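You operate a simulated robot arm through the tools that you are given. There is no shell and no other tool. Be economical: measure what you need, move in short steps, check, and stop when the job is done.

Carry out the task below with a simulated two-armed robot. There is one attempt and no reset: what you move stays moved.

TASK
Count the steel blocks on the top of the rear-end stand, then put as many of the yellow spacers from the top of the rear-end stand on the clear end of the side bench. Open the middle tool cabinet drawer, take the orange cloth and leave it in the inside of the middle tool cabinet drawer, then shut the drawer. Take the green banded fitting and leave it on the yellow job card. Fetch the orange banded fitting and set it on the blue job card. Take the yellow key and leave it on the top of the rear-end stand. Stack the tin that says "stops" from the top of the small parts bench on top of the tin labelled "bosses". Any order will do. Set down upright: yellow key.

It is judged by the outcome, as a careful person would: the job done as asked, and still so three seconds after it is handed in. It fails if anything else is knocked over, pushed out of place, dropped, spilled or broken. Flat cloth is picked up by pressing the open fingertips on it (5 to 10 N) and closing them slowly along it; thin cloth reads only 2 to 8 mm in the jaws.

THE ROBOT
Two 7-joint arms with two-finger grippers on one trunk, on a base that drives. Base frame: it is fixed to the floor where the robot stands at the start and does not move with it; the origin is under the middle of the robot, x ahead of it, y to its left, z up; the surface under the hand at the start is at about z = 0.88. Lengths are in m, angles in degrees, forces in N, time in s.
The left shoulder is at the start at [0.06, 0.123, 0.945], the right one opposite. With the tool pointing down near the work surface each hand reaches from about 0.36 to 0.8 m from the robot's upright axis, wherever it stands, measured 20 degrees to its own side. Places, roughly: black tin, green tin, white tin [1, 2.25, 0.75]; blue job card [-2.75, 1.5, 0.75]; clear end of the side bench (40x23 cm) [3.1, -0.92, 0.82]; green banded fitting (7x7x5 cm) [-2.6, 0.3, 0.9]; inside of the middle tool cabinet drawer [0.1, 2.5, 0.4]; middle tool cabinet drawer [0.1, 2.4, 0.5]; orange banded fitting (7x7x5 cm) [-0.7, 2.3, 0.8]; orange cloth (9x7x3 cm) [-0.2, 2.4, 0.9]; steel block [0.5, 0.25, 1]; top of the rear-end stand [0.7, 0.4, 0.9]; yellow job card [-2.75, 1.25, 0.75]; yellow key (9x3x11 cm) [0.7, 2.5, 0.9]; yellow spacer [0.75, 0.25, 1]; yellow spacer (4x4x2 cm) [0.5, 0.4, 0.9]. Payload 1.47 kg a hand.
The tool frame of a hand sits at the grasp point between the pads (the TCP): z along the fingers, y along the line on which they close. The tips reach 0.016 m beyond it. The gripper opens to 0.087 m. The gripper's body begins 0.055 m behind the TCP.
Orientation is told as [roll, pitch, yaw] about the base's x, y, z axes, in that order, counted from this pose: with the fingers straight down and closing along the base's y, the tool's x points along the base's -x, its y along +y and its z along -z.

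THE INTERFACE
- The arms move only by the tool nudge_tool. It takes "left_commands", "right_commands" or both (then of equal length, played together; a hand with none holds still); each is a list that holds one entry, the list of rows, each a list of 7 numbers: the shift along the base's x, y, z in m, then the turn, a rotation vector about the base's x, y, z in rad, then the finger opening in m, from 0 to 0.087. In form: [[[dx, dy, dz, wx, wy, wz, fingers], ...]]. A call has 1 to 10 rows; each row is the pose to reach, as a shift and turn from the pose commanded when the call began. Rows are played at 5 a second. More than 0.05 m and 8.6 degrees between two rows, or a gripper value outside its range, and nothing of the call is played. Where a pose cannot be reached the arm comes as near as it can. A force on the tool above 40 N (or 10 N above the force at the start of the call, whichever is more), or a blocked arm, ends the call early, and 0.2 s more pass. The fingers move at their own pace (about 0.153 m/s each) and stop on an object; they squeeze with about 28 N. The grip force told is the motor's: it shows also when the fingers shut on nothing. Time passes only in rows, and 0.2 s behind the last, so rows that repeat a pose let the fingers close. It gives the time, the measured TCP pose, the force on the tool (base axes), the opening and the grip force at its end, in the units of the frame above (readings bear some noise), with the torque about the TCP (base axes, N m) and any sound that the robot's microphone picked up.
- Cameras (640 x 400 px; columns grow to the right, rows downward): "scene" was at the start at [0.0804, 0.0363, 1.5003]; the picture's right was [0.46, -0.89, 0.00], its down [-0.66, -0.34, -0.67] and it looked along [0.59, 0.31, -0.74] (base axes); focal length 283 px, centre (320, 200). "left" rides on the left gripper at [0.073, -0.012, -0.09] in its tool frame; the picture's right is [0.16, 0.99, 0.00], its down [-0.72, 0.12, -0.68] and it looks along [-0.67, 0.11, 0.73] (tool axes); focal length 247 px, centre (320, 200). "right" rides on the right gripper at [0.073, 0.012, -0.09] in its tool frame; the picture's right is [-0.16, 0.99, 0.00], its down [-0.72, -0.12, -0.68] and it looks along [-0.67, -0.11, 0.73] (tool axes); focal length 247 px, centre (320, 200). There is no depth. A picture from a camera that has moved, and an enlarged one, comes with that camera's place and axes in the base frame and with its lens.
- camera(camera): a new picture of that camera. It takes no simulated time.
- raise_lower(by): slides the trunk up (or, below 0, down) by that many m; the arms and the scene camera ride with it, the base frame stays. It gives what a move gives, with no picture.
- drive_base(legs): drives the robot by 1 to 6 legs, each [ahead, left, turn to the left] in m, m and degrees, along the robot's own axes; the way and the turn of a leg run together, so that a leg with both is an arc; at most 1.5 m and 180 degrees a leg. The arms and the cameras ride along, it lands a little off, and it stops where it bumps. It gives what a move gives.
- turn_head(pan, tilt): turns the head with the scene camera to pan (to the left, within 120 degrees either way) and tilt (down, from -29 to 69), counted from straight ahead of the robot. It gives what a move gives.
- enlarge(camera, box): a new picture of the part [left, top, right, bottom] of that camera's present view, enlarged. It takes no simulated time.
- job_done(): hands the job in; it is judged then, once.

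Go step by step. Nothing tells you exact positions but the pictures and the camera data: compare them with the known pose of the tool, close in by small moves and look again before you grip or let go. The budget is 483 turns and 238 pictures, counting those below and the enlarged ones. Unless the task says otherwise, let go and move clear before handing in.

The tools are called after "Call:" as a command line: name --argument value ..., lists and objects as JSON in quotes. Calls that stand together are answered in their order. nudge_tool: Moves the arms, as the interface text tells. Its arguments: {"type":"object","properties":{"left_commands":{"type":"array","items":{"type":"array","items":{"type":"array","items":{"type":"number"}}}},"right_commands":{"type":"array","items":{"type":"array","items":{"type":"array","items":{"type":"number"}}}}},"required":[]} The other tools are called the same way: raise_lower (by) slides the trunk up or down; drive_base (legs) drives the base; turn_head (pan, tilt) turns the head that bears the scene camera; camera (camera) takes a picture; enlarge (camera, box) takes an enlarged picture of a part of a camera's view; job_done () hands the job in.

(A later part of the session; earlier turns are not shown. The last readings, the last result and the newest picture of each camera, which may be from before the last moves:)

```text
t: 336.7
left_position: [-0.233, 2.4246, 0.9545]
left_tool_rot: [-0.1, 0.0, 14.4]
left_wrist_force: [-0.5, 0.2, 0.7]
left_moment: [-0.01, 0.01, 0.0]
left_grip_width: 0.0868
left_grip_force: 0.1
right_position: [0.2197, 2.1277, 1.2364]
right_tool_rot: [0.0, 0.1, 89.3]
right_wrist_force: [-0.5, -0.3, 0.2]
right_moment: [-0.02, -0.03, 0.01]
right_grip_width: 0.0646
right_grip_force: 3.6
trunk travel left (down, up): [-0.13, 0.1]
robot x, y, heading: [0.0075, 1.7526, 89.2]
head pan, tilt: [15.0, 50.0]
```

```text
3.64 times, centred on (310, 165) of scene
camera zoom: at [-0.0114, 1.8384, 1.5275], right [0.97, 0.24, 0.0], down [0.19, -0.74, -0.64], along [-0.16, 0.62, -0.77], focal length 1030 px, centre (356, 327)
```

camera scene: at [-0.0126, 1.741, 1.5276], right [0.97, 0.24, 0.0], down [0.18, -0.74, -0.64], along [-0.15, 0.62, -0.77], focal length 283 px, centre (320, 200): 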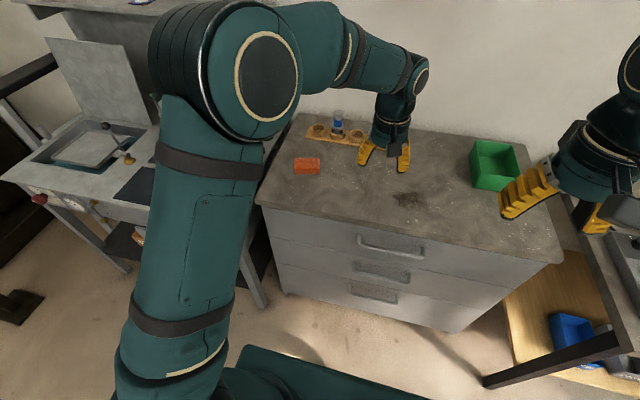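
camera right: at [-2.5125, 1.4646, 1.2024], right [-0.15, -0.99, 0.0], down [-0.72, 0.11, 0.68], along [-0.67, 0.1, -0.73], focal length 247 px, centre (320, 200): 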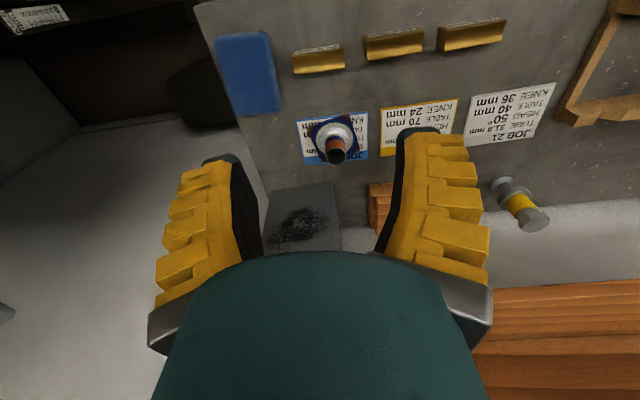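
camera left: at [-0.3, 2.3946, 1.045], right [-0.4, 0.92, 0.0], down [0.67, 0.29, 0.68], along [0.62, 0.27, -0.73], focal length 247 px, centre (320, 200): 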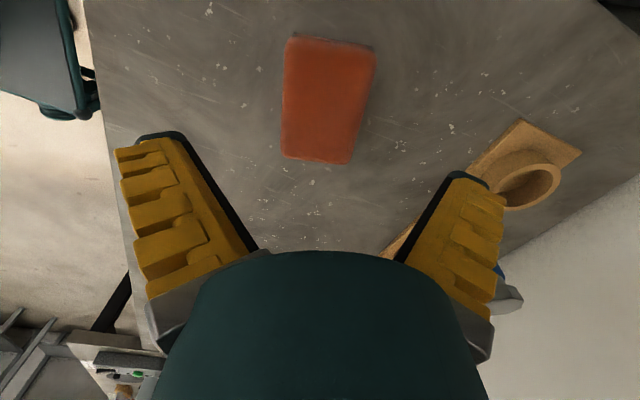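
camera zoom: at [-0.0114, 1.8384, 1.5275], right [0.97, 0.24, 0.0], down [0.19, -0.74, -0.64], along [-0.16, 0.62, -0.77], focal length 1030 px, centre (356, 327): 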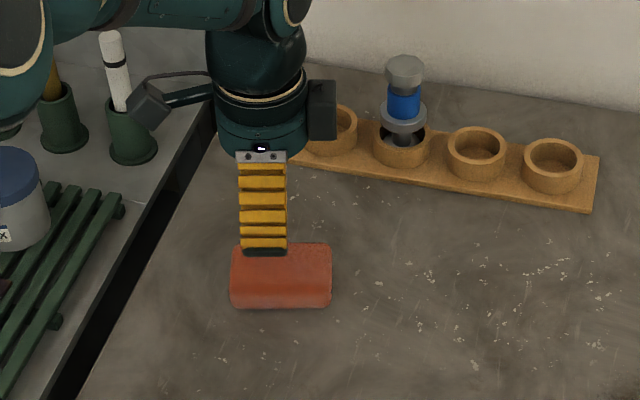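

Call:
nudge_tool --left_commands '[[[0.004, 0.008, -0.03, 0, 0, 0, 0.087], [0.004, 0.008, -0.06, 0, 0, 0, 0.087], [0.004, 0.008, -0.085, 0, 0, 0, 0.087], [0.004, 0.008, -0.095, 0, 0, 0, 0.087], [0.004, 0.008, -0.1, 0, 0, 0, 0.087]]]'

Call:
camera --camera "left"

Call:
enlarge --camera "scene" --box '[250, 130, 350, 200]'

```text
t: 337.9
left_position: [-0.2271, 2.432, 0.8565]
left_tool_rot: [0.0, 0.0, 14.4]
left_wrist_force: [0.0, 0.6, 0.2]
left_moment: [-0.02, -0.02, -0.02]
left_grip_width: 0.0873
left_grip_force: 0.1
right_position: [0.22, 2.1272, 1.2368]
right_tool_rot: [0.0, 0.0, 89.3]
right_wrist_force: [-0.4, -0.1, -0.8]
right_moment: [0.0, 0.0, -0.02]
right_grip_width: 0.0646
right_grip_force: 3.2
trunk travel left (down, up): [-0.13, 0.1]
robot x, y, heading: [0.0051, 1.7501, 89.2]
head pan, tilt: [15.0, 50.0]
```

```text
95 pictures are left
camera left: at [-0.2954, 2.4029, 0.9459], right [-0.4, 0.92, 0.0], down [0.67, 0.29, 0.68], along [0.62, 0.27, -0.73], focal length 247 px, centre (320, 200)
```

left: 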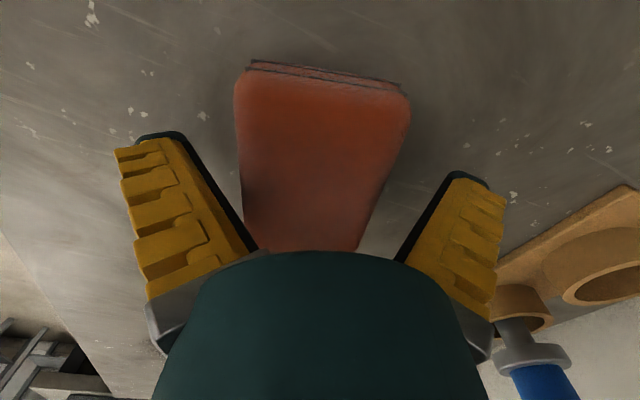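

```text
5.71 times, centred on (300, 165) of scene
camera zoom: at [-0.0114, 1.838, 1.5275], right [0.97, 0.24, 0.0], down [0.19, -0.74, -0.64], along [-0.16, 0.62, -0.77], focal length 1618 px, centre (434, 400)
```

zoom: 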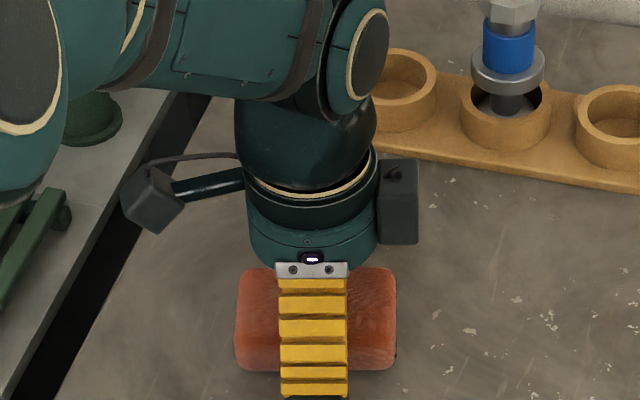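

Call:
nudge_tool --left_commands '[[[0, 0.001, -0.005, 0, 0, 0, 0.087], [0, 0.001, -0.009, 0, 0, 0, 0.087], [0, 0.001, -0.012, 0, 0, 0, 0.087], [0, 0.001, -0.012, 0, 0, 0, 0.08], [0, 0.001, -0.012, 0, 0, 0, 0.07], [0, 0.001, -0.012, 0, 0, 0, 0.055], [0, 0.001, -0.012, 0, 0, 0, 0.04], [0, 0.001, -0.012, 0, 0, 0, 0.02], [0, 0.001, -0.012, 0, 0, 0, 0]]]'

Call:
camera --camera "left"

```text
t: 339.9
left_position: [-0.2281, 2.434, 0.8493]
left_tool_rot: [0.6, 0.0, 14.3]
left_wrist_force: [0.8, -6.4, 23.2]
left_moment: [-0.67, -0.18, -0.01]
left_grip_width: 0.0699
left_grip_force: 30.5
right_position: [0.2204, 2.1246, 1.2367]
right_tool_rot: [0.0, -0.1, 89.2]
right_wrist_force: [0.8, 0.3, 0.3]
right_moment: [-0.02, 0.03, 0.03]
right_grip_width: 0.0648
right_grip_force: 2.8
trunk travel left (down, up): [-0.13, 0.1]
robot x, y, heading: [0.0076, 1.7542, 89.0]
head pan, tilt: [15.0, 50.0]
stopped in row 9 (left hand): the force on the tool passed its limit at 40 N (the readings are from after the stop); the commanded pose is now the measured one
```

```text
93 pictures are left
camera left: at [-0.2954, 2.4036, 0.9392], right [-0.4, 0.92, 0.01], down [0.67, 0.29, 0.68], along [0.62, 0.28, -0.73], focal length 247 px, centre (320, 200)
```

left: 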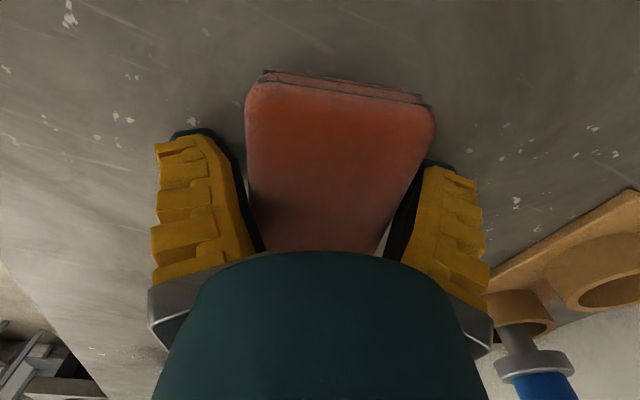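

Gripped at 70 mm across the folded cloth. Lifting gently to check.

Call:
nudge_tool --left_commands '[[[0, 0, 0.003, 0, 0, 0, 0.03], [0, 0, 0.01, 0, 0, 0, 0.03], [0, 0, 0.025, 0, 0, 0, 0.03], [0, 0, 0.04, 0, 0, 0, 0.03]]]'

Call:
camera --camera "left"

```text
t: 340.9
left_position: [-0.2284, 2.4353, 0.884]
left_tool_rot: [0.1, 0.0, 14.4]
left_wrist_force: [0.4, -1.6, -0.8]
left_moment: [0.01, -0.03, 0.0]
left_grip_width: 0.068
left_grip_force: 28.5
right_position: [0.2196, 2.1266, 1.236]
right_tool_rot: [0.0, 0.0, 89.2]
right_wrist_force: [-0.3, -0.5, 0.5]
right_moment: [-0.01, -0.02, 0.02]
right_grip_width: 0.0648
right_grip_force: 2.9
trunk travel left (down, up): [-0.13, 0.1]
robot x, y, heading: [0.0111, 1.7533, 89.1]
head pan, tilt: [15.0, 50.0]
```

```text
92 pictures are left
camera left: at [-0.2969, 2.4057, 0.9745], right [-0.4, 0.92, 0.0], down [0.67, 0.29, 0.68], along [0.62, 0.27, -0.73], focal length 247 px, centre (320, 200)
```

left: 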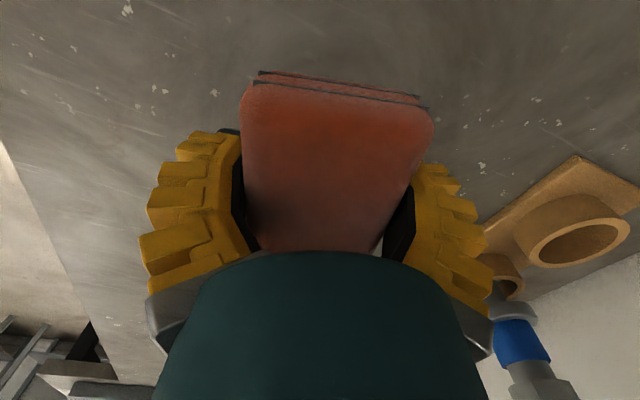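

Cloth is held. Raising and retracting, then backing off to open the drawer with the right hand.

Call:
nudge_tool --left_commands '[[[0, 0, 0.045, 0, 0, 0, 0.03], [0, 0, 0.09, 0, 0, 0, 0.03], [0, 0, 0.135, 0, 0, 0, 0.03], [0, -0.02, 0.17, 0, 0, 0.1, 0.03], [0, -0.05, 0.2, 0, 0, 0.24, 0.03], [0, -0.08, 0.22, 0, 0, 0.38, 0.03], [0, -0.11, 0.23, 0, 0, 0.52, 0.03], [0, -0.15, 0.23, 0, 0, 0.66, 0.03], [0, -0.19, 0.23, 0, 0, 0.8, 0.03], [0, -0.23, 0.23, 0, 0, 0.94, 0.03]]]'

Call:
nudge_tool --left_commands '[[[0, -0.02, 0, 0, 0, 0.14, 0.03], [-0.01, -0.04, 0, 0, 0, 0.28, 0.03], [-0.02, -0.05, 0, 0, 0, 0.36, 0.03]]]'

Call:
drive_base --legs '[[-0.5, 0, 0.9]]'

Call:
turn_head --pan 0 --tilt 40

Call:
camera --camera "scene"

Call:
camera --camera "left"

```text
t: 343.1
left_position: [-0.2293, 2.2032, 1.1115]
left_tool_rot: [0.3, 0.0, 68.4]
left_wrist_force: [-0.4, -0.5, 0.1]
left_moment: [0.01, 0.04, 0.02]
left_grip_width: 0.0683
left_grip_force: 27.7
right_position: [0.2198, 2.1268, 1.2371]
right_tool_rot: [0.0, -0.1, 89.2]
right_wrist_force: [0.4, -0.7, -0.1]
right_moment: [0.04, 0.01, 0.02]
right_grip_width: 0.0647
right_grip_force: 3.1
trunk travel left (down, up): [-0.13, 0.1]
robot x, y, heading: [0.0049, 1.7538, 89.1]
head pan, tilt: [15.0, 50.0]
```

```text
t: 343.9
left_position: [-0.2493, 2.1526, 1.1126]
left_tool_rot: [0.3, 0.0, 89.0]
left_wrist_force: [0.2, -0.3, -0.1]
left_moment: [0.06, 0.02, -0.02]
left_grip_width: 0.0679
left_grip_force: 28.1
right_position: [0.2194, 2.127, 1.2366]
right_tool_rot: [0.1, 0.0, 89.2]
right_wrist_force: [0.4, 0.0, 0.2]
right_moment: [0.02, -0.03, 0.03]
right_grip_width: 0.0647
right_grip_force: 3.2
trunk travel left (down, up): [-0.13, 0.1]
robot x, y, heading: [0.0095, 1.7504, 89.0]
head pan, tilt: [15.0, 50.0]
```

```text
t: 346.8
left_position: [-0.2586, 1.6582, 1.113]
left_tool_rot: [0.3, 0.0, 89.7]
left_wrist_force: [0.2, -0.3, -0.4]
left_moment: [0.03, 0.01, 0.0]
left_grip_width: 0.0678
left_grip_force: 28.3
right_position: [0.21, 1.6375, 1.2356]
right_tool_rot: [0.0, 0.0, 90.0]
right_wrist_force: [-0.2, -0.3, -0.7]
right_moment: [-0.02, 0.01, 0.01]
right_grip_width: 0.0643
right_grip_force: 3.0
trunk travel left (down, up): [-0.13, 0.1]
robot x, y, heading: [0.0018, 1.2601, 90.0]
head pan, tilt: [15.0, 50.0]
```

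```text
t: 347.6
left_position: [-0.2585, 1.6579, 1.1122]
left_tool_rot: [0.3, 0.1, 89.7]
left_wrist_force: [0.5, 0.6, -0.5]
left_moment: [-0.02, -0.02, 0.01]
left_grip_width: 0.0678
left_grip_force: 27.9
right_position: [0.211, 1.6373, 1.2361]
right_tool_rot: [0.0, 0.0, 90.0]
right_wrist_force: [-0.3, -1.1, -0.4]
right_moment: [0.02, -0.01, -0.03]
right_grip_width: 0.0645
right_grip_force: 3.0
trunk travel left (down, up): [-0.13, 0.1]
robot x, y, heading: [0.0016, 1.2589, 90.2]
head pan, tilt: [0.0, 40.0]
```

```text
91 pictures are left
camera scene: at [0.0034, 1.3557, 1.5417], right [1.0, 0.0, 0.0], down [0.0, -0.64, -0.77], along [0.0, 0.77, -0.64], focal length 283 px, centre (320, 200)
```

scene: 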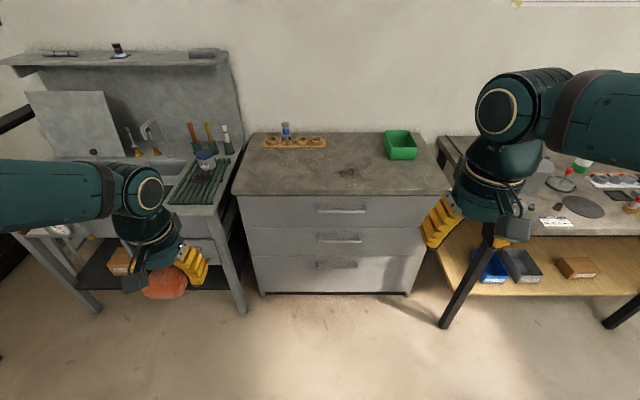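

```text
90 pictures are left
camera left: at [-0.2467, 1.5854, 1.2031], right [-0.99, -0.15, 0.0], down [-0.11, 0.72, 0.68], along [-0.11, 0.67, -0.73], focal length 247 px, centre (320, 200)
```

left: 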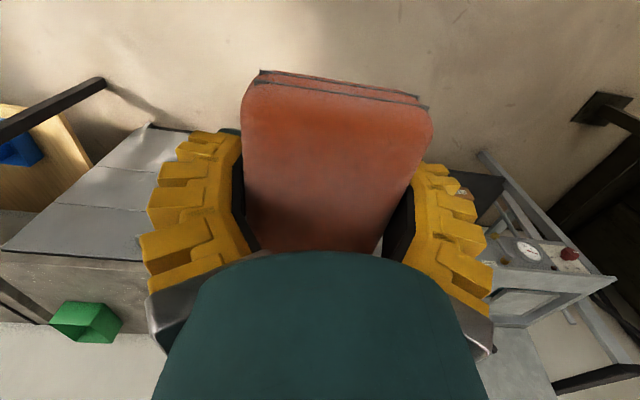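

Call:
enlarge --camera "scene" --box '[230, 180, 450, 300]'

Call:
camera --camera "right"

```text
2.91 times, centred on (340, 240) of scene
camera zoom: at [0.0034, 1.3557, 1.5417], right [1.0, 0.0, 0.0], down [0.0, -0.64, -0.77], along [0.0, 0.77, -0.64], focal length 824 px, centre (262, 84)
```

zoom: 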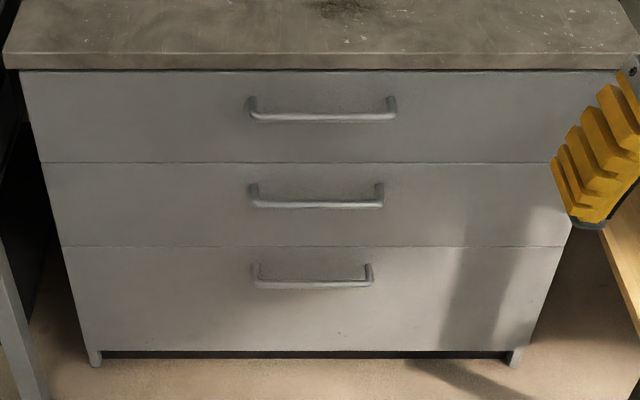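

```text
88 pictures are left
camera right: at [0.1988, 1.5652, 1.3269], right [-0.99, 0.16, 0.0], down [0.12, 0.72, 0.68], along [0.11, 0.67, -0.73], focal length 247 px, centre (320, 200)
```

right: 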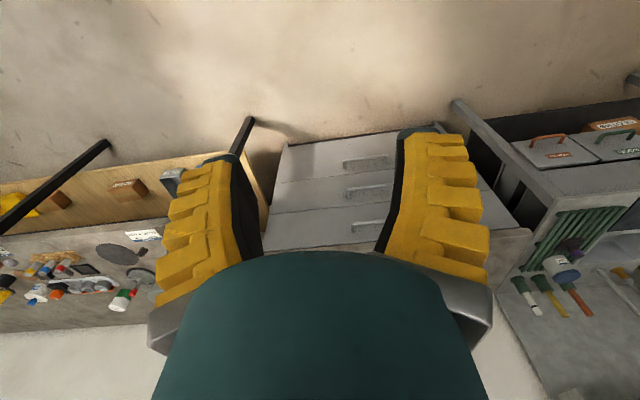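

Handle of the middle drawer is about (0.09, 2.245, 0.55). I lower the trunk and turn the right hand so that its fingers point forward with vertical closing.

Call:
raise_lower --by -0.13

Call:
nudge_tool --right_commands '[[[0, 0.01, -0.01, 0, 0, 0.149, 0.087], [0, 0.02, -0.02, 0, 0, 0.298, 0.087], [0, 0.03, -0.03, 0, 0, 0.447, 0.087], [0, 0.04, -0.04, 0, 0, 0.596, 0.087], [0, 0.05, -0.05, 0, 0, 0.745, 0.087], [0, 0.06, -0.06, 0, 0, 0.894, 0.087], [0, 0.07, -0.07, 0, 0, 1.043, 0.087], [0, 0.08, -0.08, 0, 0, 1.192, 0.087], [0, 0.09, -0.09, 0, 0, 1.341, 0.087], [0, 0.1, -0.1, 0, 0, 1.49, 0.087]]]'

```text
t: 349.1
left_position: [-0.258, 1.659, 0.9834]
left_tool_rot: [0.3, 0.0, 89.7]
left_wrist_force: [0.4, 0.0, -0.6]
left_moment: [0.0, 0.04, -0.01]
left_grip_width: 0.068
left_grip_force: 27.9
right_position: [0.2111, 1.6372, 1.1066]
right_tool_rot: [-0.1, 0.0, 90.0]
right_wrist_force: [-0.6, -0.5, -0.4]
right_moment: [-0.02, -0.02, -0.01]
right_grip_width: 0.0646
right_grip_force: 3.1
trunk travel left (down, up): [0.0, 0.23]
robot x, y, heading: [0.0028, 1.2592, 90.1]
head pan, tilt: [0.0, 40.0]
```

```text
t: 351.4
left_position: [-0.2572, 1.6579, 0.9845]
left_tool_rot: [0.3, 0.0, 89.8]
left_wrist_force: [-0.9, -0.1, -0.2]
left_moment: [-0.03, -0.01, 0.0]
left_grip_width: 0.0677
left_grip_force: 27.8
right_position: [0.2099, 1.7386, 1.0047]
right_tool_rot: [0.0, 0.1, 175.4]
right_wrist_force: [-0.2, 0.2, 0.2]
right_moment: [0.02, 0.03, 0.01]
right_grip_width: 0.0867
right_grip_force: 0.1
trunk travel left (down, up): [0.0, 0.23]
robot x, y, heading: [0.0029, 1.263, 90.1]
head pan, tilt: [0.0, 40.0]
```

Call:
nudge_tool --right_commands '[[[0, 0.01, -0.01, 0.149, 0, 0, 0.087], [0, 0.02, -0.02, 0.298, 0, 0, 0.087], [-0.01, 0.03, -0.04, 0.447, 0, 0, 0.087], [-0.02, 0.04, -0.06, 0.596, 0, 0, 0.087], [-0.03, 0.05, -0.08, 0.745, 0, 0, 0.087], [-0.04, 0.06, -0.1, 0.894, 0, 0, 0.087], [-0.05, 0.07, -0.12, 1.043, 0, 0, 0.087], [-0.06, 0.08, -0.14, 1.192, 0, 0, 0.087], [-0.07, 0.09, -0.16, 1.341, 0, 0, 0.087], [-0.08, 0.1, -0.18, 1.49, 0, 0, 0.087]]]'

Call:
camera --camera "scene"

Call:
camera --camera "right"

```text
t: 353.6
left_position: [-0.2577, 1.6598, 0.9819]
left_tool_rot: [0.3, 0.1, 89.7]
left_wrist_force: [0.1, 1.2, -0.7]
left_moment: [-0.05, -0.02, 0.03]
left_grip_width: 0.0675
left_grip_force: 28.1
right_position: [0.1342, 1.8177, 0.8312]
right_tool_rot: [-65.9, -6.7, 173.9]
right_wrist_force: [0.7, 1.1, -0.2]
right_moment: [0.01, 0.03, 0.04]
right_grip_width: 0.0868
right_grip_force: 0.0
right hand out of reach, approached as far as the arm can: row 8, 9, 10
trunk travel left (down, up): [0.0, 0.23]
robot x, y, heading: [0.0013, 1.2591, 90.0]
head pan, tilt: [0.0, 40.0]
```

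```text
87 pictures are left
camera scene: at [0.0032, 1.3593, 1.4113], right [1.0, 0.0, 0.0], down [0.0, -0.65, -0.76], along [0.0, 0.76, -0.65], focal length 283 px, centre (320, 200)
```

scene: 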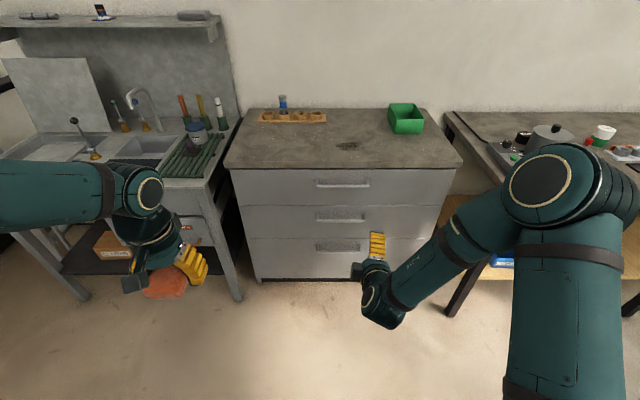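

```text
86 pictures are left
camera right: at [0.1994, 1.7233, 0.8508], right [-0.3, -0.37, -0.88], down [-0.73, -0.5, 0.46], along [-0.61, 0.78, -0.12], focal length 247 px, centre (320, 200)
```

right: 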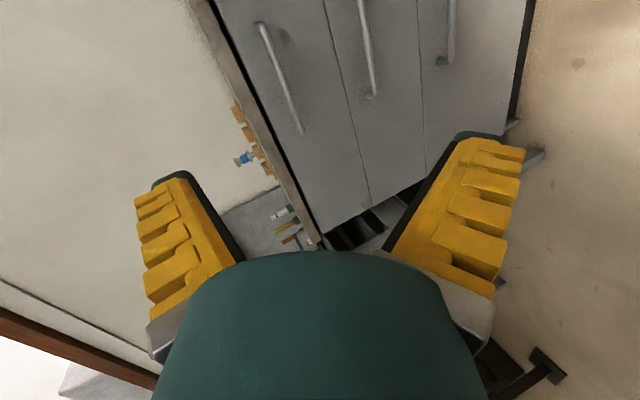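

Pitch reached 66° only since the arm is folded; I move the hand forward and down where it can straighten.

Call:
nudge_tool --right_commands '[[[-0.005, 0.03, -0.03, 0, 0, 0, 0.087], [-0.01, 0.06, -0.06, 0, 0, 0, 0.087], [-0.015, 0.09, -0.09, 0, 0, 0, 0.087], [-0.02, 0.12, -0.12, 0, 0, 0, 0.087], [-0.025, 0.15, -0.15, 0, 0, 0, 0.087], [-0.03, 0.18, -0.18, 0, 0, 0, 0.087], [-0.03, 0.2, -0.21, 0, 0, 0, 0.087], [-0.03, 0.21, -0.24, 0, 0, 0, 0.087]]]'

Call:
camera --camera "scene"

Call:
camera --camera "right"

```text
t: 355.4
left_position: [-0.258, 1.6581, 0.9837]
left_tool_rot: [0.3, -0.1, 89.8]
left_wrist_force: [-0.6, -0.1, -0.3]
left_moment: [0.0, -0.01, 0.0]
left_grip_width: 0.0674
left_grip_force: 28.4
right_position: [0.1024, 2.0251, 0.5934]
right_tool_rot: [-66.0, -6.5, 173.8]
right_wrist_force: [0.2, -0.7, 0.2]
right_moment: [0.01, -0.01, 0.0]
right_grip_width: 0.0871
right_grip_force: 0.1
right hand out of reach, approached as far as the arm can: row 1, 2, 3, 4
trunk travel left (down, up): [0.0, 0.23]
robot x, y, heading: [0.0054, 1.2625, 89.9]
head pan, tilt: [0.0, 40.0]
```

```text
85 pictures are left
camera scene: at [0.0032, 1.3559, 1.4117], right [1.0, 0.0, 0.0], down [0.0, -0.64, -0.77], along [0.0, 0.77, -0.64], focal length 283 px, centre (320, 200)
```

scene: 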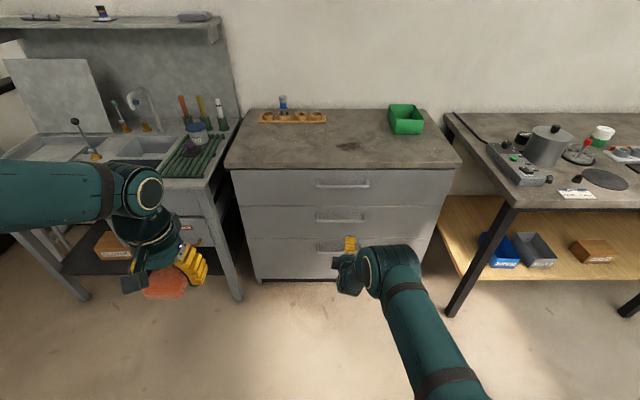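

```text
84 pictures are left
camera right: at [0.1684, 1.9303, 0.6119], right [-0.3, -0.37, -0.88], down [-0.73, -0.5, 0.46], along [-0.61, 0.78, -0.12], focal length 247 px, centre (320, 200)
```

right: 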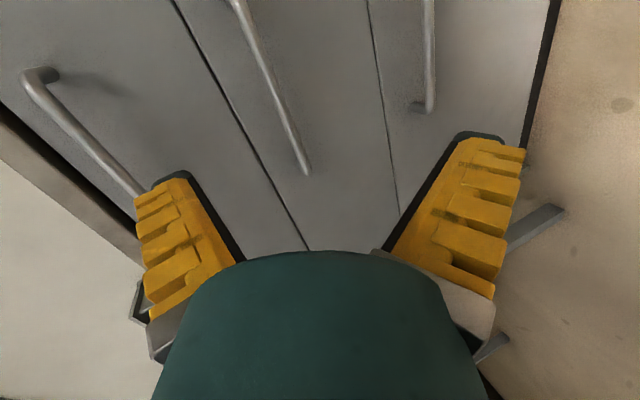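

Call:
nudge_tool --right_commands '[[[0, 0, 0, 0.1, 0, 0, 0.087], [0, 0, 0, 0.2, 0, 0, 0.087], [0, 0, 0, 0.3, 0, 0, 0.087], [0, 0, 0, 0.41, 0, 0, 0.087]]]'

Call:
camera --camera "right"

```text
t: 356.4
left_position: [-0.2583, 1.657, 0.9838]
left_tool_rot: [0.3, 0.0, 89.7]
left_wrist_force: [-0.3, 0.5, -0.4]
left_moment: [0.02, 0.0, 0.03]
left_grip_width: 0.0672
left_grip_force: 27.3
right_position: [0.1035, 2.0258, 0.5951]
right_tool_rot: [-89.8, -8.6, 176.9]
right_wrist_force: [-0.5, 0.7, -0.3]
right_moment: [-0.01, 0.05, -0.04]
right_grip_width: 0.0871
right_grip_force: 0.0
trunk travel left (down, up): [0.0, 0.23]
robot x, y, heading: [0.0039, 1.2642, 89.9]
head pan, tilt: [0.0, 40.0]
```

```text
83 pictures are left
camera right: at [0.168, 1.9319, 0.5738], right [-0.3, 0.01, -0.95], down [-0.73, -0.64, 0.23], along [-0.61, 0.77, 0.2], focal length 247 px, centre (320, 200)
```

right: 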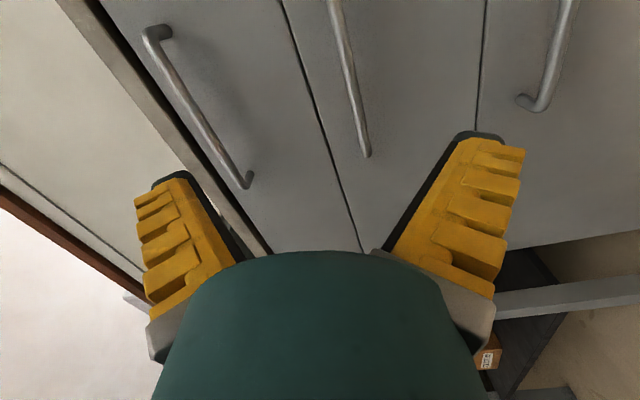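

Fingers now point at the drawer. Aligning to the middle handle and approaching partially.

Call:
nudge_tool --right_commands '[[[-0.003, 0.03, -0.01, 0, -0.05, 0, 0.087], [-0.006, 0.06, -0.02, 0, -0.1, 0, 0.087], [-0.01, 0.09, -0.027, 0, -0.147, 0, 0.087], [-0.01, 0.12, -0.029, 0, -0.147, 0, 0.087]]]'

Call:
camera --camera "right"

Call:
enlarge --camera "scene" --box '[230, 150, 470, 300]'

```text
t: 357.4
left_position: [-0.2591, 1.6581, 0.9838]
left_tool_rot: [0.3, -0.1, 89.6]
left_wrist_force: [0.4, -0.2, -0.2]
left_moment: [0.01, -0.02, 0.01]
left_grip_width: 0.0674
left_grip_force: 27.9
right_position: [0.0804, 2.0831, 0.604]
right_tool_rot: [-90.0, -0.1, 177.0]
right_wrist_force: [0.2, -0.7, -0.9]
right_moment: [0.05, -0.01, 0.03]
right_grip_width: 0.087
right_grip_force: 0.0
right hand out of reach, approached as far as the arm can: row 2, 3, 4
trunk travel left (down, up): [0.0, 0.23]
robot x, y, heading: [0.0064, 1.2614, 90.0]
head pan, tilt: [0.0, 40.0]
```

```text
82 pictures are left
camera right: at [0.1481, 1.9888, 0.5933], right [-0.16, 0.01, -0.99], down [-0.76, -0.64, 0.12], along [-0.63, 0.77, 0.11], focal length 247 px, centre (320, 200)
```

right: 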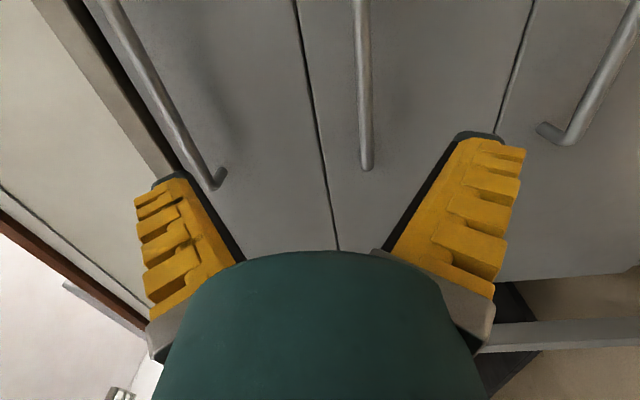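

```text
2.67 times, centred on (350, 225) of scene
camera zoom: at [0.0021, 1.3552, 1.4118], right [1.0, 0.0, 0.0], down [0.0, -0.64, -0.77], along [0.0, 0.77, -0.64], focal length 755 px, centre (240, 133)
```

zoom: 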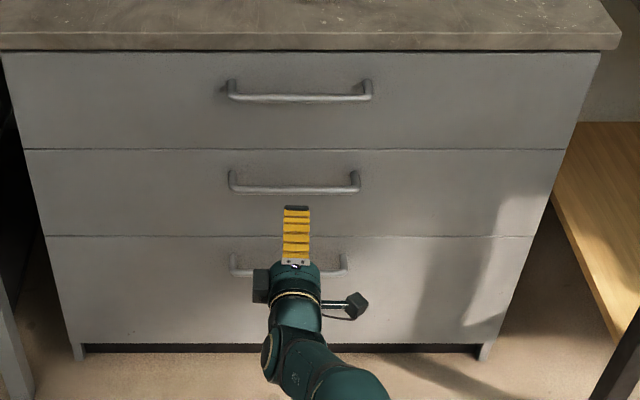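

Bar is at y≈2.235, z≈0.566, x from -0.02 to 0.18. Base forward 0.1, then adjust height.

Call:
drive_base --legs '[[0.1, 0, 0]]'

Call:
nudge_tool --right_commands '[[[0.003, 0, -0.015, 0, 0, 0, 0.087], [0.005, 0, -0.03, 0, 0, 0, 0.087], [0.005, 0, -0.038, 0, 0, 0, 0.087]]]'

Call:
camera --camera "right"

```text
t: 358.5
left_position: [-0.2598, 1.7569, 0.9834]
left_tool_rot: [0.3, -0.1, 89.7]
left_wrist_force: [0.0, 0.4, -0.3]
left_moment: [0.0, 0.03, 0.02]
left_grip_width: 0.0673
left_grip_force: 27.9
right_position: [0.0789, 2.1824, 0.6029]
right_tool_rot: [-89.9, -0.2, 177.1]
right_wrist_force: [0.6, 0.0, -0.1]
right_moment: [0.01, -0.01, -0.03]
right_grip_width: 0.0869
right_grip_force: 0.0
trunk travel left (down, up): [0.0, 0.23]
robot x, y, heading: [0.0025, 1.3586, 90.0]
head pan, tilt: [0.0, 40.0]
```

```text
t: 359.3
left_position: [-0.2589, 1.7568, 0.9835]
left_tool_rot: [0.4, 0.0, 89.8]
left_wrist_force: [-0.5, -0.5, 0.0]
left_moment: [0.02, -0.03, 0.01]
left_grip_width: 0.0672
left_grip_force: 28.6
right_position: [0.0795, 2.1738, 0.593]
right_tool_rot: [-90.0, -0.2, 177.1]
right_wrist_force: [0.6, -0.5, 0.7]
right_moment: [0.0, 0.02, -0.03]
right_grip_width: 0.087
right_grip_force: 0.1
right hand out of reach, approached as far as the arm can: row 1, 2, 3
trunk travel left (down, up): [0.0, 0.23]
robot x, y, heading: [0.0015, 1.3588, 89.9]
head pan, tilt: [0.0, 40.0]
```

```text
80 pictures are left
camera right: at [0.1481, 2.0805, 0.5824], right [-0.16, 0.01, -0.99], down [-0.76, -0.64, 0.12], along [-0.63, 0.77, 0.11], focal length 247 px, centre (320, 200)
```

right: 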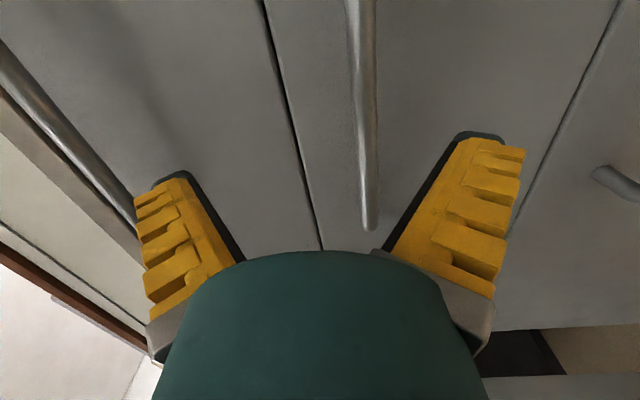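

Call:
nudge_tool --right_commands '[[[0.0, -0.04, -0.01, 0, 0, 0, 0.087], [0.005, -0.08, -0.02, 0, 0, 0, 0.087], [0.01, -0.11, -0.028, 0, 0, 0, 0.087], [0.01, -0.11, -0.028, 0, 0, 0, 0.087]]]'

Call:
drive_base --legs '[[0.12, 0, 0]]'

Call:
camera --camera "right"

```text
t: 360.3
left_position: [-0.2602, 1.7573, 0.9838]
left_tool_rot: [0.4, 0.0, 89.9]
left_wrist_force: [0.0, 0.4, -1.0]
left_moment: [-0.04, 0.0, 0.02]
left_grip_width: 0.0672
left_grip_force: 27.5
right_position: [0.0875, 2.0637, 0.5684]
right_tool_rot: [-90.0, -0.2, 177.2]
right_wrist_force: [-0.3, -0.5, 0.9]
right_moment: [0.01, 0.0, -0.01]
right_grip_width: 0.0873
right_grip_force: 0.0
trunk travel left (down, up): [0.0, 0.23]
robot x, y, heading: [-0.0043, 1.3624, 90.2]
head pan, tilt: [0.0, 40.0]
```

```text
t: 361.5
left_position: [-0.2583, 1.8754, 0.9832]
left_tool_rot: [0.3, 0.0, 89.9]
left_wrist_force: [0.4, 0.7, 0.2]
left_moment: [-0.06, 0.03, 0.0]
left_grip_width: 0.0671
left_grip_force: 27.8
right_position: [0.0885, 2.1831, 0.5665]
right_tool_rot: [-89.9, -0.3, 177.0]
right_wrist_force: [0.2, -0.6, -1.4]
right_moment: [0.01, 0.01, -0.01]
right_grip_width: 0.0872
right_grip_force: 0.0
trunk travel left (down, up): [0.0, 0.23]
robot x, y, heading: [0.004, 1.4783, 90.0]
head pan, tilt: [0.0, 40.0]
```

```text
79 pictures are left
camera right: at [0.1561, 2.0893, 0.5566], right [-0.16, 0.01, -0.99], down [-0.76, -0.64, 0.12], along [-0.63, 0.77, 0.11], focal length 247 px, centre (320, 200)
```

right: 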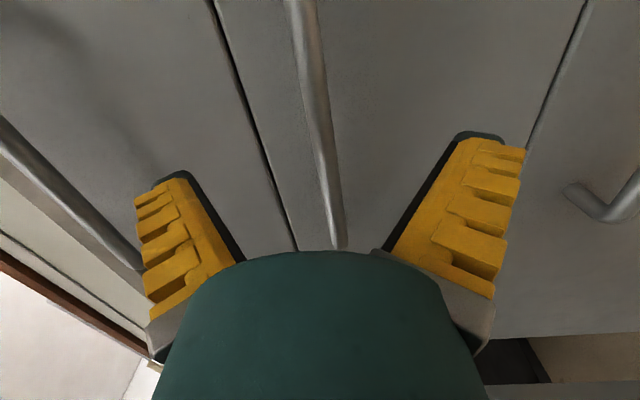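

Call:
nudge_tool --right_commands '[[[0, 0.02, 0, 0, 0, 0, 0.087], [0, 0.04, 0, 0, 0, 0, 0.087], [0, 0.05, 0, 0, 0, 0, 0.087], [0, 0.05, 0, 0, 0, 0, 0.087]]]'

Call:
camera --camera "right"

```text
t: 362.5
left_position: [-0.2592, 1.8754, 0.9834]
left_tool_rot: [0.3, 0.0, 89.8]
left_wrist_force: [-0.4, 0.3, -0.1]
left_moment: [0.0, 0.02, 0.04]
left_grip_width: 0.0671
left_grip_force: 28.0
right_position: [0.087, 2.2323, 0.57]
right_tool_rot: [-90.0, -0.3, 176.9]
right_wrist_force: [0.2, -0.5, -0.4]
right_moment: [0.03, 0.01, -0.01]
right_grip_width: 0.0869
right_grip_force: 0.2
trunk travel left (down, up): [0.0, 0.23]
robot x, y, heading: [0.004, 1.4793, 90.0]
head pan, tilt: [0.0, 40.0]
```

```text
78 pictures are left
camera right: at [0.1559, 2.139, 0.5594], right [-0.16, 0.01, -0.99], down [-0.76, -0.64, 0.12], along [-0.63, 0.77, 0.11], focal length 247 px, centre (320, 200)
```

right: 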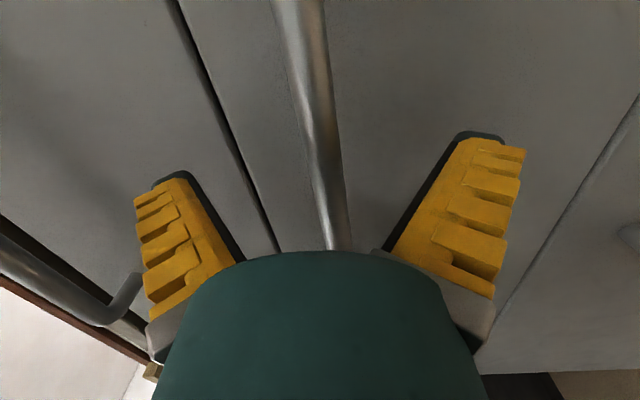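

Call:
nudge_tool --right_commands '[[[0, 0, 0, 0, 0, 0, 0.06], [0, 0, 0, 0, 0, 0, 0.035], [0, 0, 0, 0, 0, 0, 0.015], [0, 0, 0, 0, 0, 0, 0], [0, 0, 0, 0, 0, 0, 0]]]'

Call:
camera --camera "right"

```text
t: 363.7
left_position: [-0.2582, 1.8761, 0.9821]
left_tool_rot: [0.4, 0.0, 89.8]
left_wrist_force: [0.0, -0.1, -0.4]
left_moment: [-0.03, -0.02, 0.03]
left_grip_width: 0.0672
left_grip_force: 28.3
right_position: [0.0889, 2.2315, 0.5656]
right_tool_rot: [-89.6, -0.1, 177.1]
right_wrist_force: [-2.0, 3.7, -18.3]
right_moment: [0.22, 0.19, -0.02]
right_grip_width: 0.0002
right_grip_force: 29.1
trunk travel left (down, up): [0.0, 0.23]
robot x, y, heading: [0.0018, 1.4784, 90.0]
head pan, tilt: [0.0, 40.0]
```

```text
77 pictures are left
camera right: at [0.1561, 2.1383, 0.5564], right [-0.16, 0.0, -0.99], down [-0.76, -0.64, 0.12], along [-0.63, 0.77, 0.1], focal length 247 px, centre (320, 200)
```

right: 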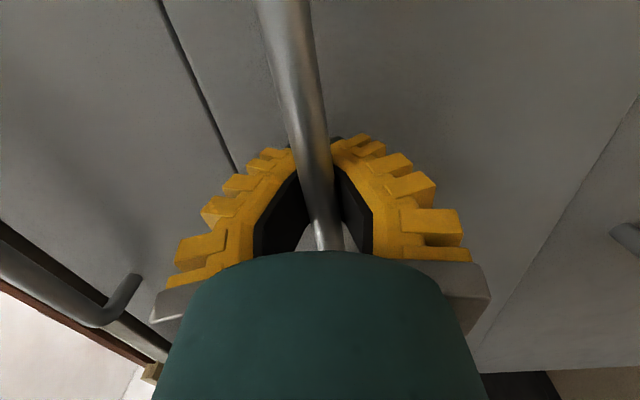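

The fingers surround the bar. Pulling gently with the arm to test.

Call:
nudge_tool --right_commands '[[[0, -0.015, 0, 0, 0, 0, 0], [0, -0.03, 0, 0, 0, 0, 0], [0, -0.045, 0, 0, 0, 0, 0], [0, -0.06, 0, 0, 0, 0, 0], [0, -0.075, 0, 0, 0, 0, 0]]]'

Call:
camera --camera "scene"

```text
t: 364.9
left_position: [-0.259, 1.8758, 0.9829]
left_tool_rot: [0.4, 0.1, 89.8]
left_wrist_force: [0.4, 0.6, -0.6]
left_moment: [0.0, -0.01, 0.0]
left_grip_width: 0.067
left_grip_force: 27.7
right_position: [0.0882, 2.1568, 0.5664]
right_tool_rot: [-90.1, -0.1, 177.0]
right_wrist_force: [-2.5, 0.7, -5.7]
right_moment: [0.12, 0.06, -0.04]
right_grip_width: 0.0001
right_grip_force: 28.7
trunk travel left (down, up): [0.0, 0.23]
robot x, y, heading: [0.0049, 1.4792, 89.9]
head pan, tilt: [0.0, 40.0]
```

```text
76 pictures are left
camera scene: at [0.0031, 1.573, 1.4117], right [1.0, 0.0, 0.0], down [0.0, -0.64, -0.77], along [0.0, 0.77, -0.64], focal length 283 px, centre (320, 200)
```

scene: 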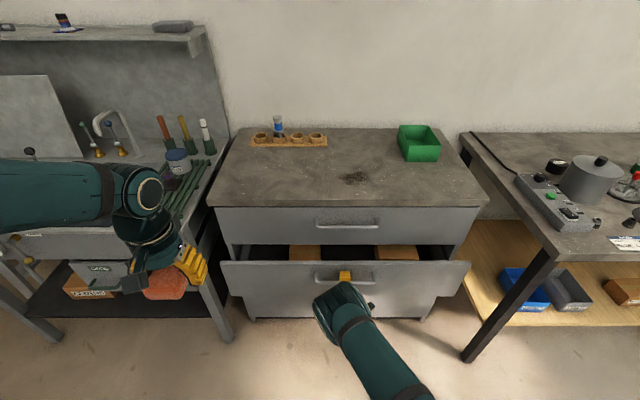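

The drawer slides. Driving the base back to open it further.

Call:
drive_base --legs '[[-0.2, 0, 0]]'

Call:
camera --camera "scene"

```text
t: 366.5
left_position: [-0.2578, 1.6747, 0.9838]
left_tool_rot: [0.4, 0.0, 89.7]
left_wrist_force: [-0.1, -0.8, -0.3]
left_moment: [0.03, 0.01, 0.01]
left_grip_width: 0.067
left_grip_force: 28.6
right_position: [0.0904, 1.9563, 0.5686]
right_tool_rot: [-90.1, -0.2, 177.0]
right_wrist_force: [0.0, -0.8, 0.2]
right_moment: [0.0, -0.01, 0.0]
right_grip_width: 0.0003
right_grip_force: 28.6
trunk travel left (down, up): [0.0, 0.23]
robot x, y, heading: [0.0062, 1.2773, 90.2]
head pan, tilt: [0.0, 40.0]
```

```text
75 pictures are left
camera scene: at [0.0033, 1.3719, 1.4118], right [1.0, 0.0, 0.0], down [0.0, -0.64, -0.77], along [0.0, 0.77, -0.64], focal length 283 px, centre (320, 200)
```

scene: 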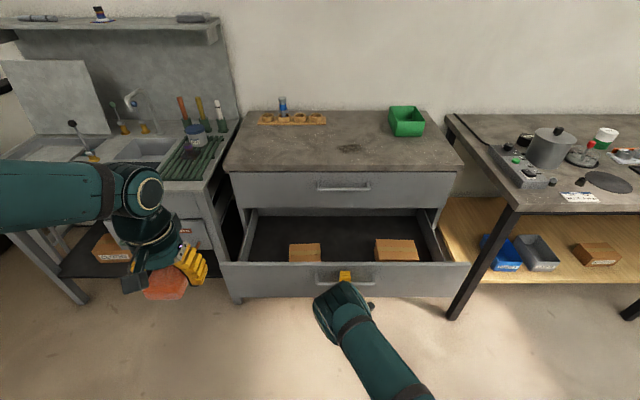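

The drawer is open ~0.27 m; boxes inside with free space left and between. Releasing the handle and withdrawing the right hand.

Call:
nudge_tool --right_commands '[[[0, 0, 0, 0, 0, 0, 0.03], [0, 0, 0, 0, 0, 0, 0.06], [0, 0, 0, 0, 0, 0, 0.08], [0, 0, 0, 0, 0, 0, 0.08], [0.01, -0.03, 0, 0, 0, 0, 0.08], [0.02, -0.06, 0, 0, 0, 0, 0.08], [0.04, -0.09, 0, 0, 0, 0, 0.08], [0.06, -0.12, 0.01, 0, 0, 0, 0.08]]]'

Call:
camera --camera "scene"

```text
t: 368.3
left_position: [-0.2584, 1.6748, 0.9832]
left_tool_rot: [0.3, 0.0, 89.7]
left_wrist_force: [-0.9, 0.8, -0.3]
left_moment: [0.01, -0.03, 0.02]
left_grip_width: 0.067
left_grip_force: 28.1
right_position: [0.1497, 1.8338, 0.5776]
right_tool_rot: [-90.1, -0.2, 177.0]
right_wrist_force: [-0.3, -0.1, -0.1]
right_moment: [0.03, 0.0, 0.01]
right_grip_width: 0.0815
right_grip_force: 0.7
trunk travel left (down, up): [0.0, 0.23]
robot x, y, heading: [0.0037, 1.275, 90.0]
head pan, tilt: [0.0, 40.0]
```

```text
74 pictures are left
camera scene: at [0.0034, 1.372, 1.4118], right [1.0, 0.0, 0.0], down [0.0, -0.64, -0.77], along [0.0, 0.77, -0.64], focal length 283 px, centre (320, 200)
```

scene: 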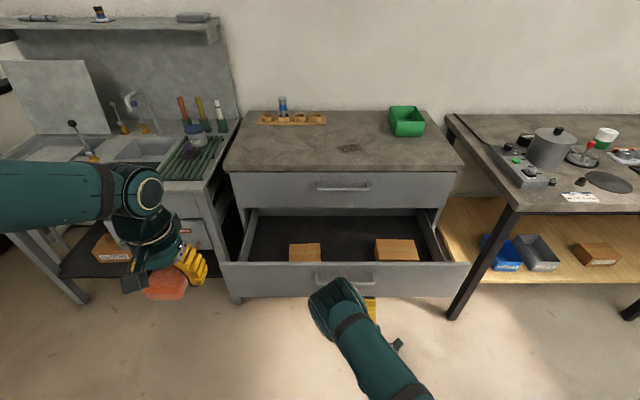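

Call:
nudge_tool --right_commands '[[[0.02, 0, 0.04, 0, 0, 0, 0.06], [0.04, 0, 0.08, 0, 0, 0, 0.06], [0.06, 0, 0.12, -0.1, 0, 0, 0.06], [0.08, 0, 0.16, -0.24, 0, 0, 0.06], [0.1, -0.01, 0.2, -0.38, 0, 0, 0.06], [0.12, -0.02, 0.24, -0.52, 0, 0, 0.06], [0.13, -0.03, 0.28, -0.66, 0, 0, 0.06], [0.14, -0.04, 0.32, -0.8, 0, 0, 0.06], [0.15, -0.05, 0.36, -0.94, 0, 0, 0.06], [0.16, -0.06, 0.39, -1.08, 0, 0, 0.06]]]'

Call:
drive_base --legs '[[0.22, 0, 0]]'

Call:
turn_head --pan 10 --tilt 50

Call:
camera --camera "scene"

```text
t: 370.4
left_position: [-0.2583, 1.6759, 0.9839]
left_tool_rot: [0.3, 0.0, 89.7]
left_wrist_force: [0.1, 0.5, -0.4]
left_moment: [0.01, 0.04, 0.0]
left_grip_width: 0.0669
left_grip_force: 27.7
right_position: [0.1957, 1.6369, 0.6462]
right_tool_rot: [-48.2, 0.8, 167.7]
right_wrist_force: [-0.1, 0.4, -0.2]
right_moment: [-0.02, -0.01, -0.01]
right_grip_width: 0.0648
right_grip_force: 3.4
right hand out of reach, approached as far as the arm can: row 5, 6, 7, 8, 9, 10
trunk travel left (down, up): [0.0, 0.23]
robot x, y, heading: [0.0019, 1.2791, 89.8]
head pan, tilt: [0.0, 40.0]
stopped in row 10 (right hand): the arm was blocked; the commanded pose is now the measured one
```

```text
t: 372.1
left_position: [-0.256, 1.9, 0.9836]
left_tool_rot: [0.3, 0.0, 89.4]
left_wrist_force: [0.4, 0.6, -1.7]
left_moment: [-0.03, -0.02, 0.02]
left_grip_width: 0.0667
left_grip_force: 28.2
right_position: [0.1988, 1.8567, 0.6457]
right_tool_rot: [-48.4, 0.8, 167.5]
right_wrist_force: [0.1, 0.3, 0.3]
right_moment: [-0.02, 0.01, 0.02]
right_grip_width: 0.0646
right_grip_force: 2.9
trunk travel left (down, up): [0.0, 0.23]
robot x, y, heading: [0.0051, 1.5014, 89.8]
head pan, tilt: [0.0, 40.0]
```

```text
t: 372.8
left_position: [-0.2561, 1.8988, 0.9839]
left_tool_rot: [0.2, 0.0, 89.4]
left_wrist_force: [-0.2, 0.0, 0.1]
left_moment: [0.02, -0.01, -0.02]
left_grip_width: 0.0668
left_grip_force: 27.5
right_position: [0.1989, 1.8581, 0.6456]
right_tool_rot: [-48.4, 0.9, 167.4]
right_wrist_force: [0.9, 0.1, -0.4]
right_moment: [-0.01, 0.0, -0.01]
right_grip_width: 0.0646
right_grip_force: 3.7
trunk travel left (down, up): [0.0, 0.23]
robot x, y, heading: [0.0033, 1.5002, 89.6]
head pan, tilt: [10.0, 50.0]
```

```text
73 pictures are left
camera scene: at [-0.0086, 1.5858, 1.3976], right [0.99, 0.17, 0.0], down [0.13, -0.75, -0.64], along [-0.11, 0.63, -0.77], focal length 283 px, centre (320, 200)
```

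scene: 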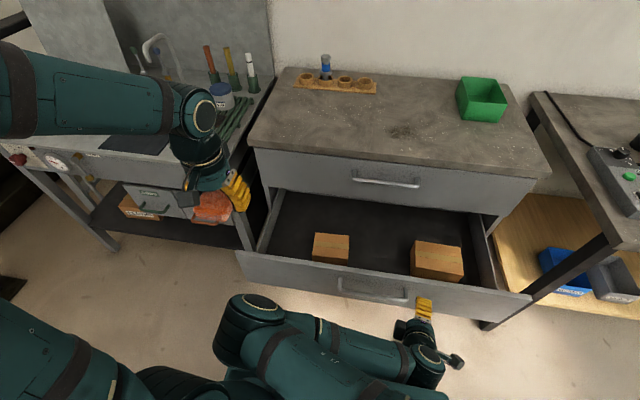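

Target for the cloth: the gap between the boxes at about (0.108, 2.145). Moving the left hand over it.

Call:
nudge_tool --left_commands '[[[0.036, 0.025, 0, 0, 0, 0, 0.03], [0.073, 0.049, 0, 0, 0, 0, 0.03], [0.109, 0.074, 0, 0, 0, 0, 0.03], [0.146, 0.098, 0, 0, 0, 0, 0.03], [0.182, 0.123, 0, 0, 0, 0, 0.03], [0.218, 0.148, 0, 0, 0, 0, 0.03], [0.255, 0.172, 0, 0, 0, 0, 0.03], [0.291, 0.197, 0, 0, 0, 0, 0.03], [0.328, 0.221, 0, 0, 0, 0, 0.03], [0.364, 0.246, 0, 0, 0, 0, 0.03]]]'

Call:
nudge_tool --left_commands '[[[0, 0, -0.04, 0, 0, 0, 0.03], [0, 0, -0.08, 0, 0, 0, 0.03], [0, 0, -0.12, 0, 0, 0, 0.03], [0, 0, -0.16, 0, 0, 0, 0.03], [0, 0, -0.2, 0, 0, 0, 0.03], [0, 0, -0.24, 0, 0, 0, 0.03]]]'

Call:
camera --camera "scene"

Call:
camera --camera "left"

```text
t: 375.0
left_position: [0.1071, 2.1451, 0.9818]
left_tool_rot: [0.4, 0.1, 89.4]
left_wrist_force: [0.4, -0.3, -0.8]
left_moment: [0.0, 0.0, -0.01]
left_grip_width: 0.0669
left_grip_force: 27.8
right_position: [0.1986, 1.8584, 0.6467]
right_tool_rot: [-48.2, 0.7, 167.4]
right_wrist_force: [0.0, 0.9, 0.4]
right_moment: [0.01, 0.01, 0.02]
right_grip_width: 0.0642
right_grip_force: 3.6
trunk travel left (down, up): [0.0, 0.23]
robot x, y, heading: [0.0058, 1.504, 90.0]
head pan, tilt: [10.0, 50.0]
```

```text
t: 376.4
left_position: [0.1098, 2.1469, 0.7439]
left_tool_rot: [0.3, 0.0, 89.5]
left_wrist_force: [0.4, -0.6, -0.9]
left_moment: [0.04, -0.01, -0.03]
left_grip_width: 0.0666
left_grip_force: 28.3
right_position: [0.1985, 1.8574, 0.6459]
right_tool_rot: [-48.3, 0.8, 167.4]
right_wrist_force: [0.1, 0.0, -0.4]
right_moment: [-0.02, 0.02, -0.02]
right_grip_width: 0.065
right_grip_force: 3.1
trunk travel left (down, up): [0.0, 0.23]
robot x, y, heading: [0.0014, 1.497, 89.9]
head pan, tilt: [10.0, 50.0]
```

```text
72 pictures are left
camera scene: at [-0.0085, 1.586, 1.3975], right [0.99, 0.17, 0.0], down [0.13, -0.76, -0.64], along [-0.11, 0.63, -0.77], focal length 283 px, centre (320, 200)
```

scene: 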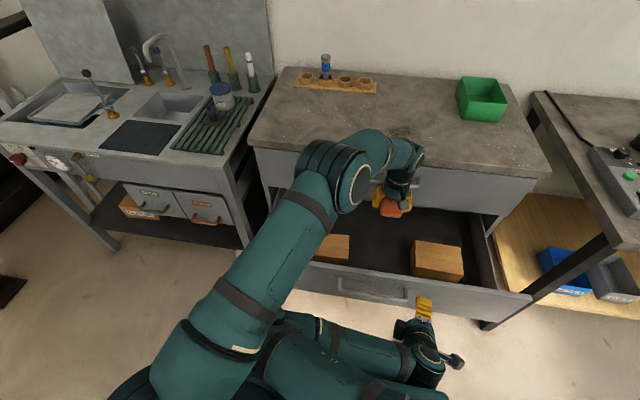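

```text
71 pictures are left
camera left: at [0.1212, 2.0741, 0.8332], right [-0.99, -0.15, 0.0], down [-0.11, 0.72, 0.68], along [-0.1, 0.67, -0.73], focal length 247 px, centre (320, 200)
```

left: 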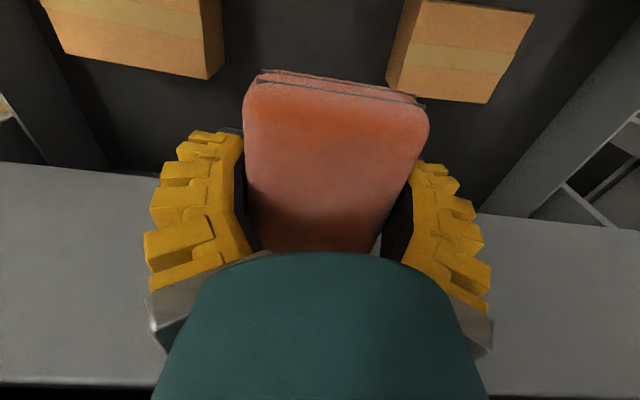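

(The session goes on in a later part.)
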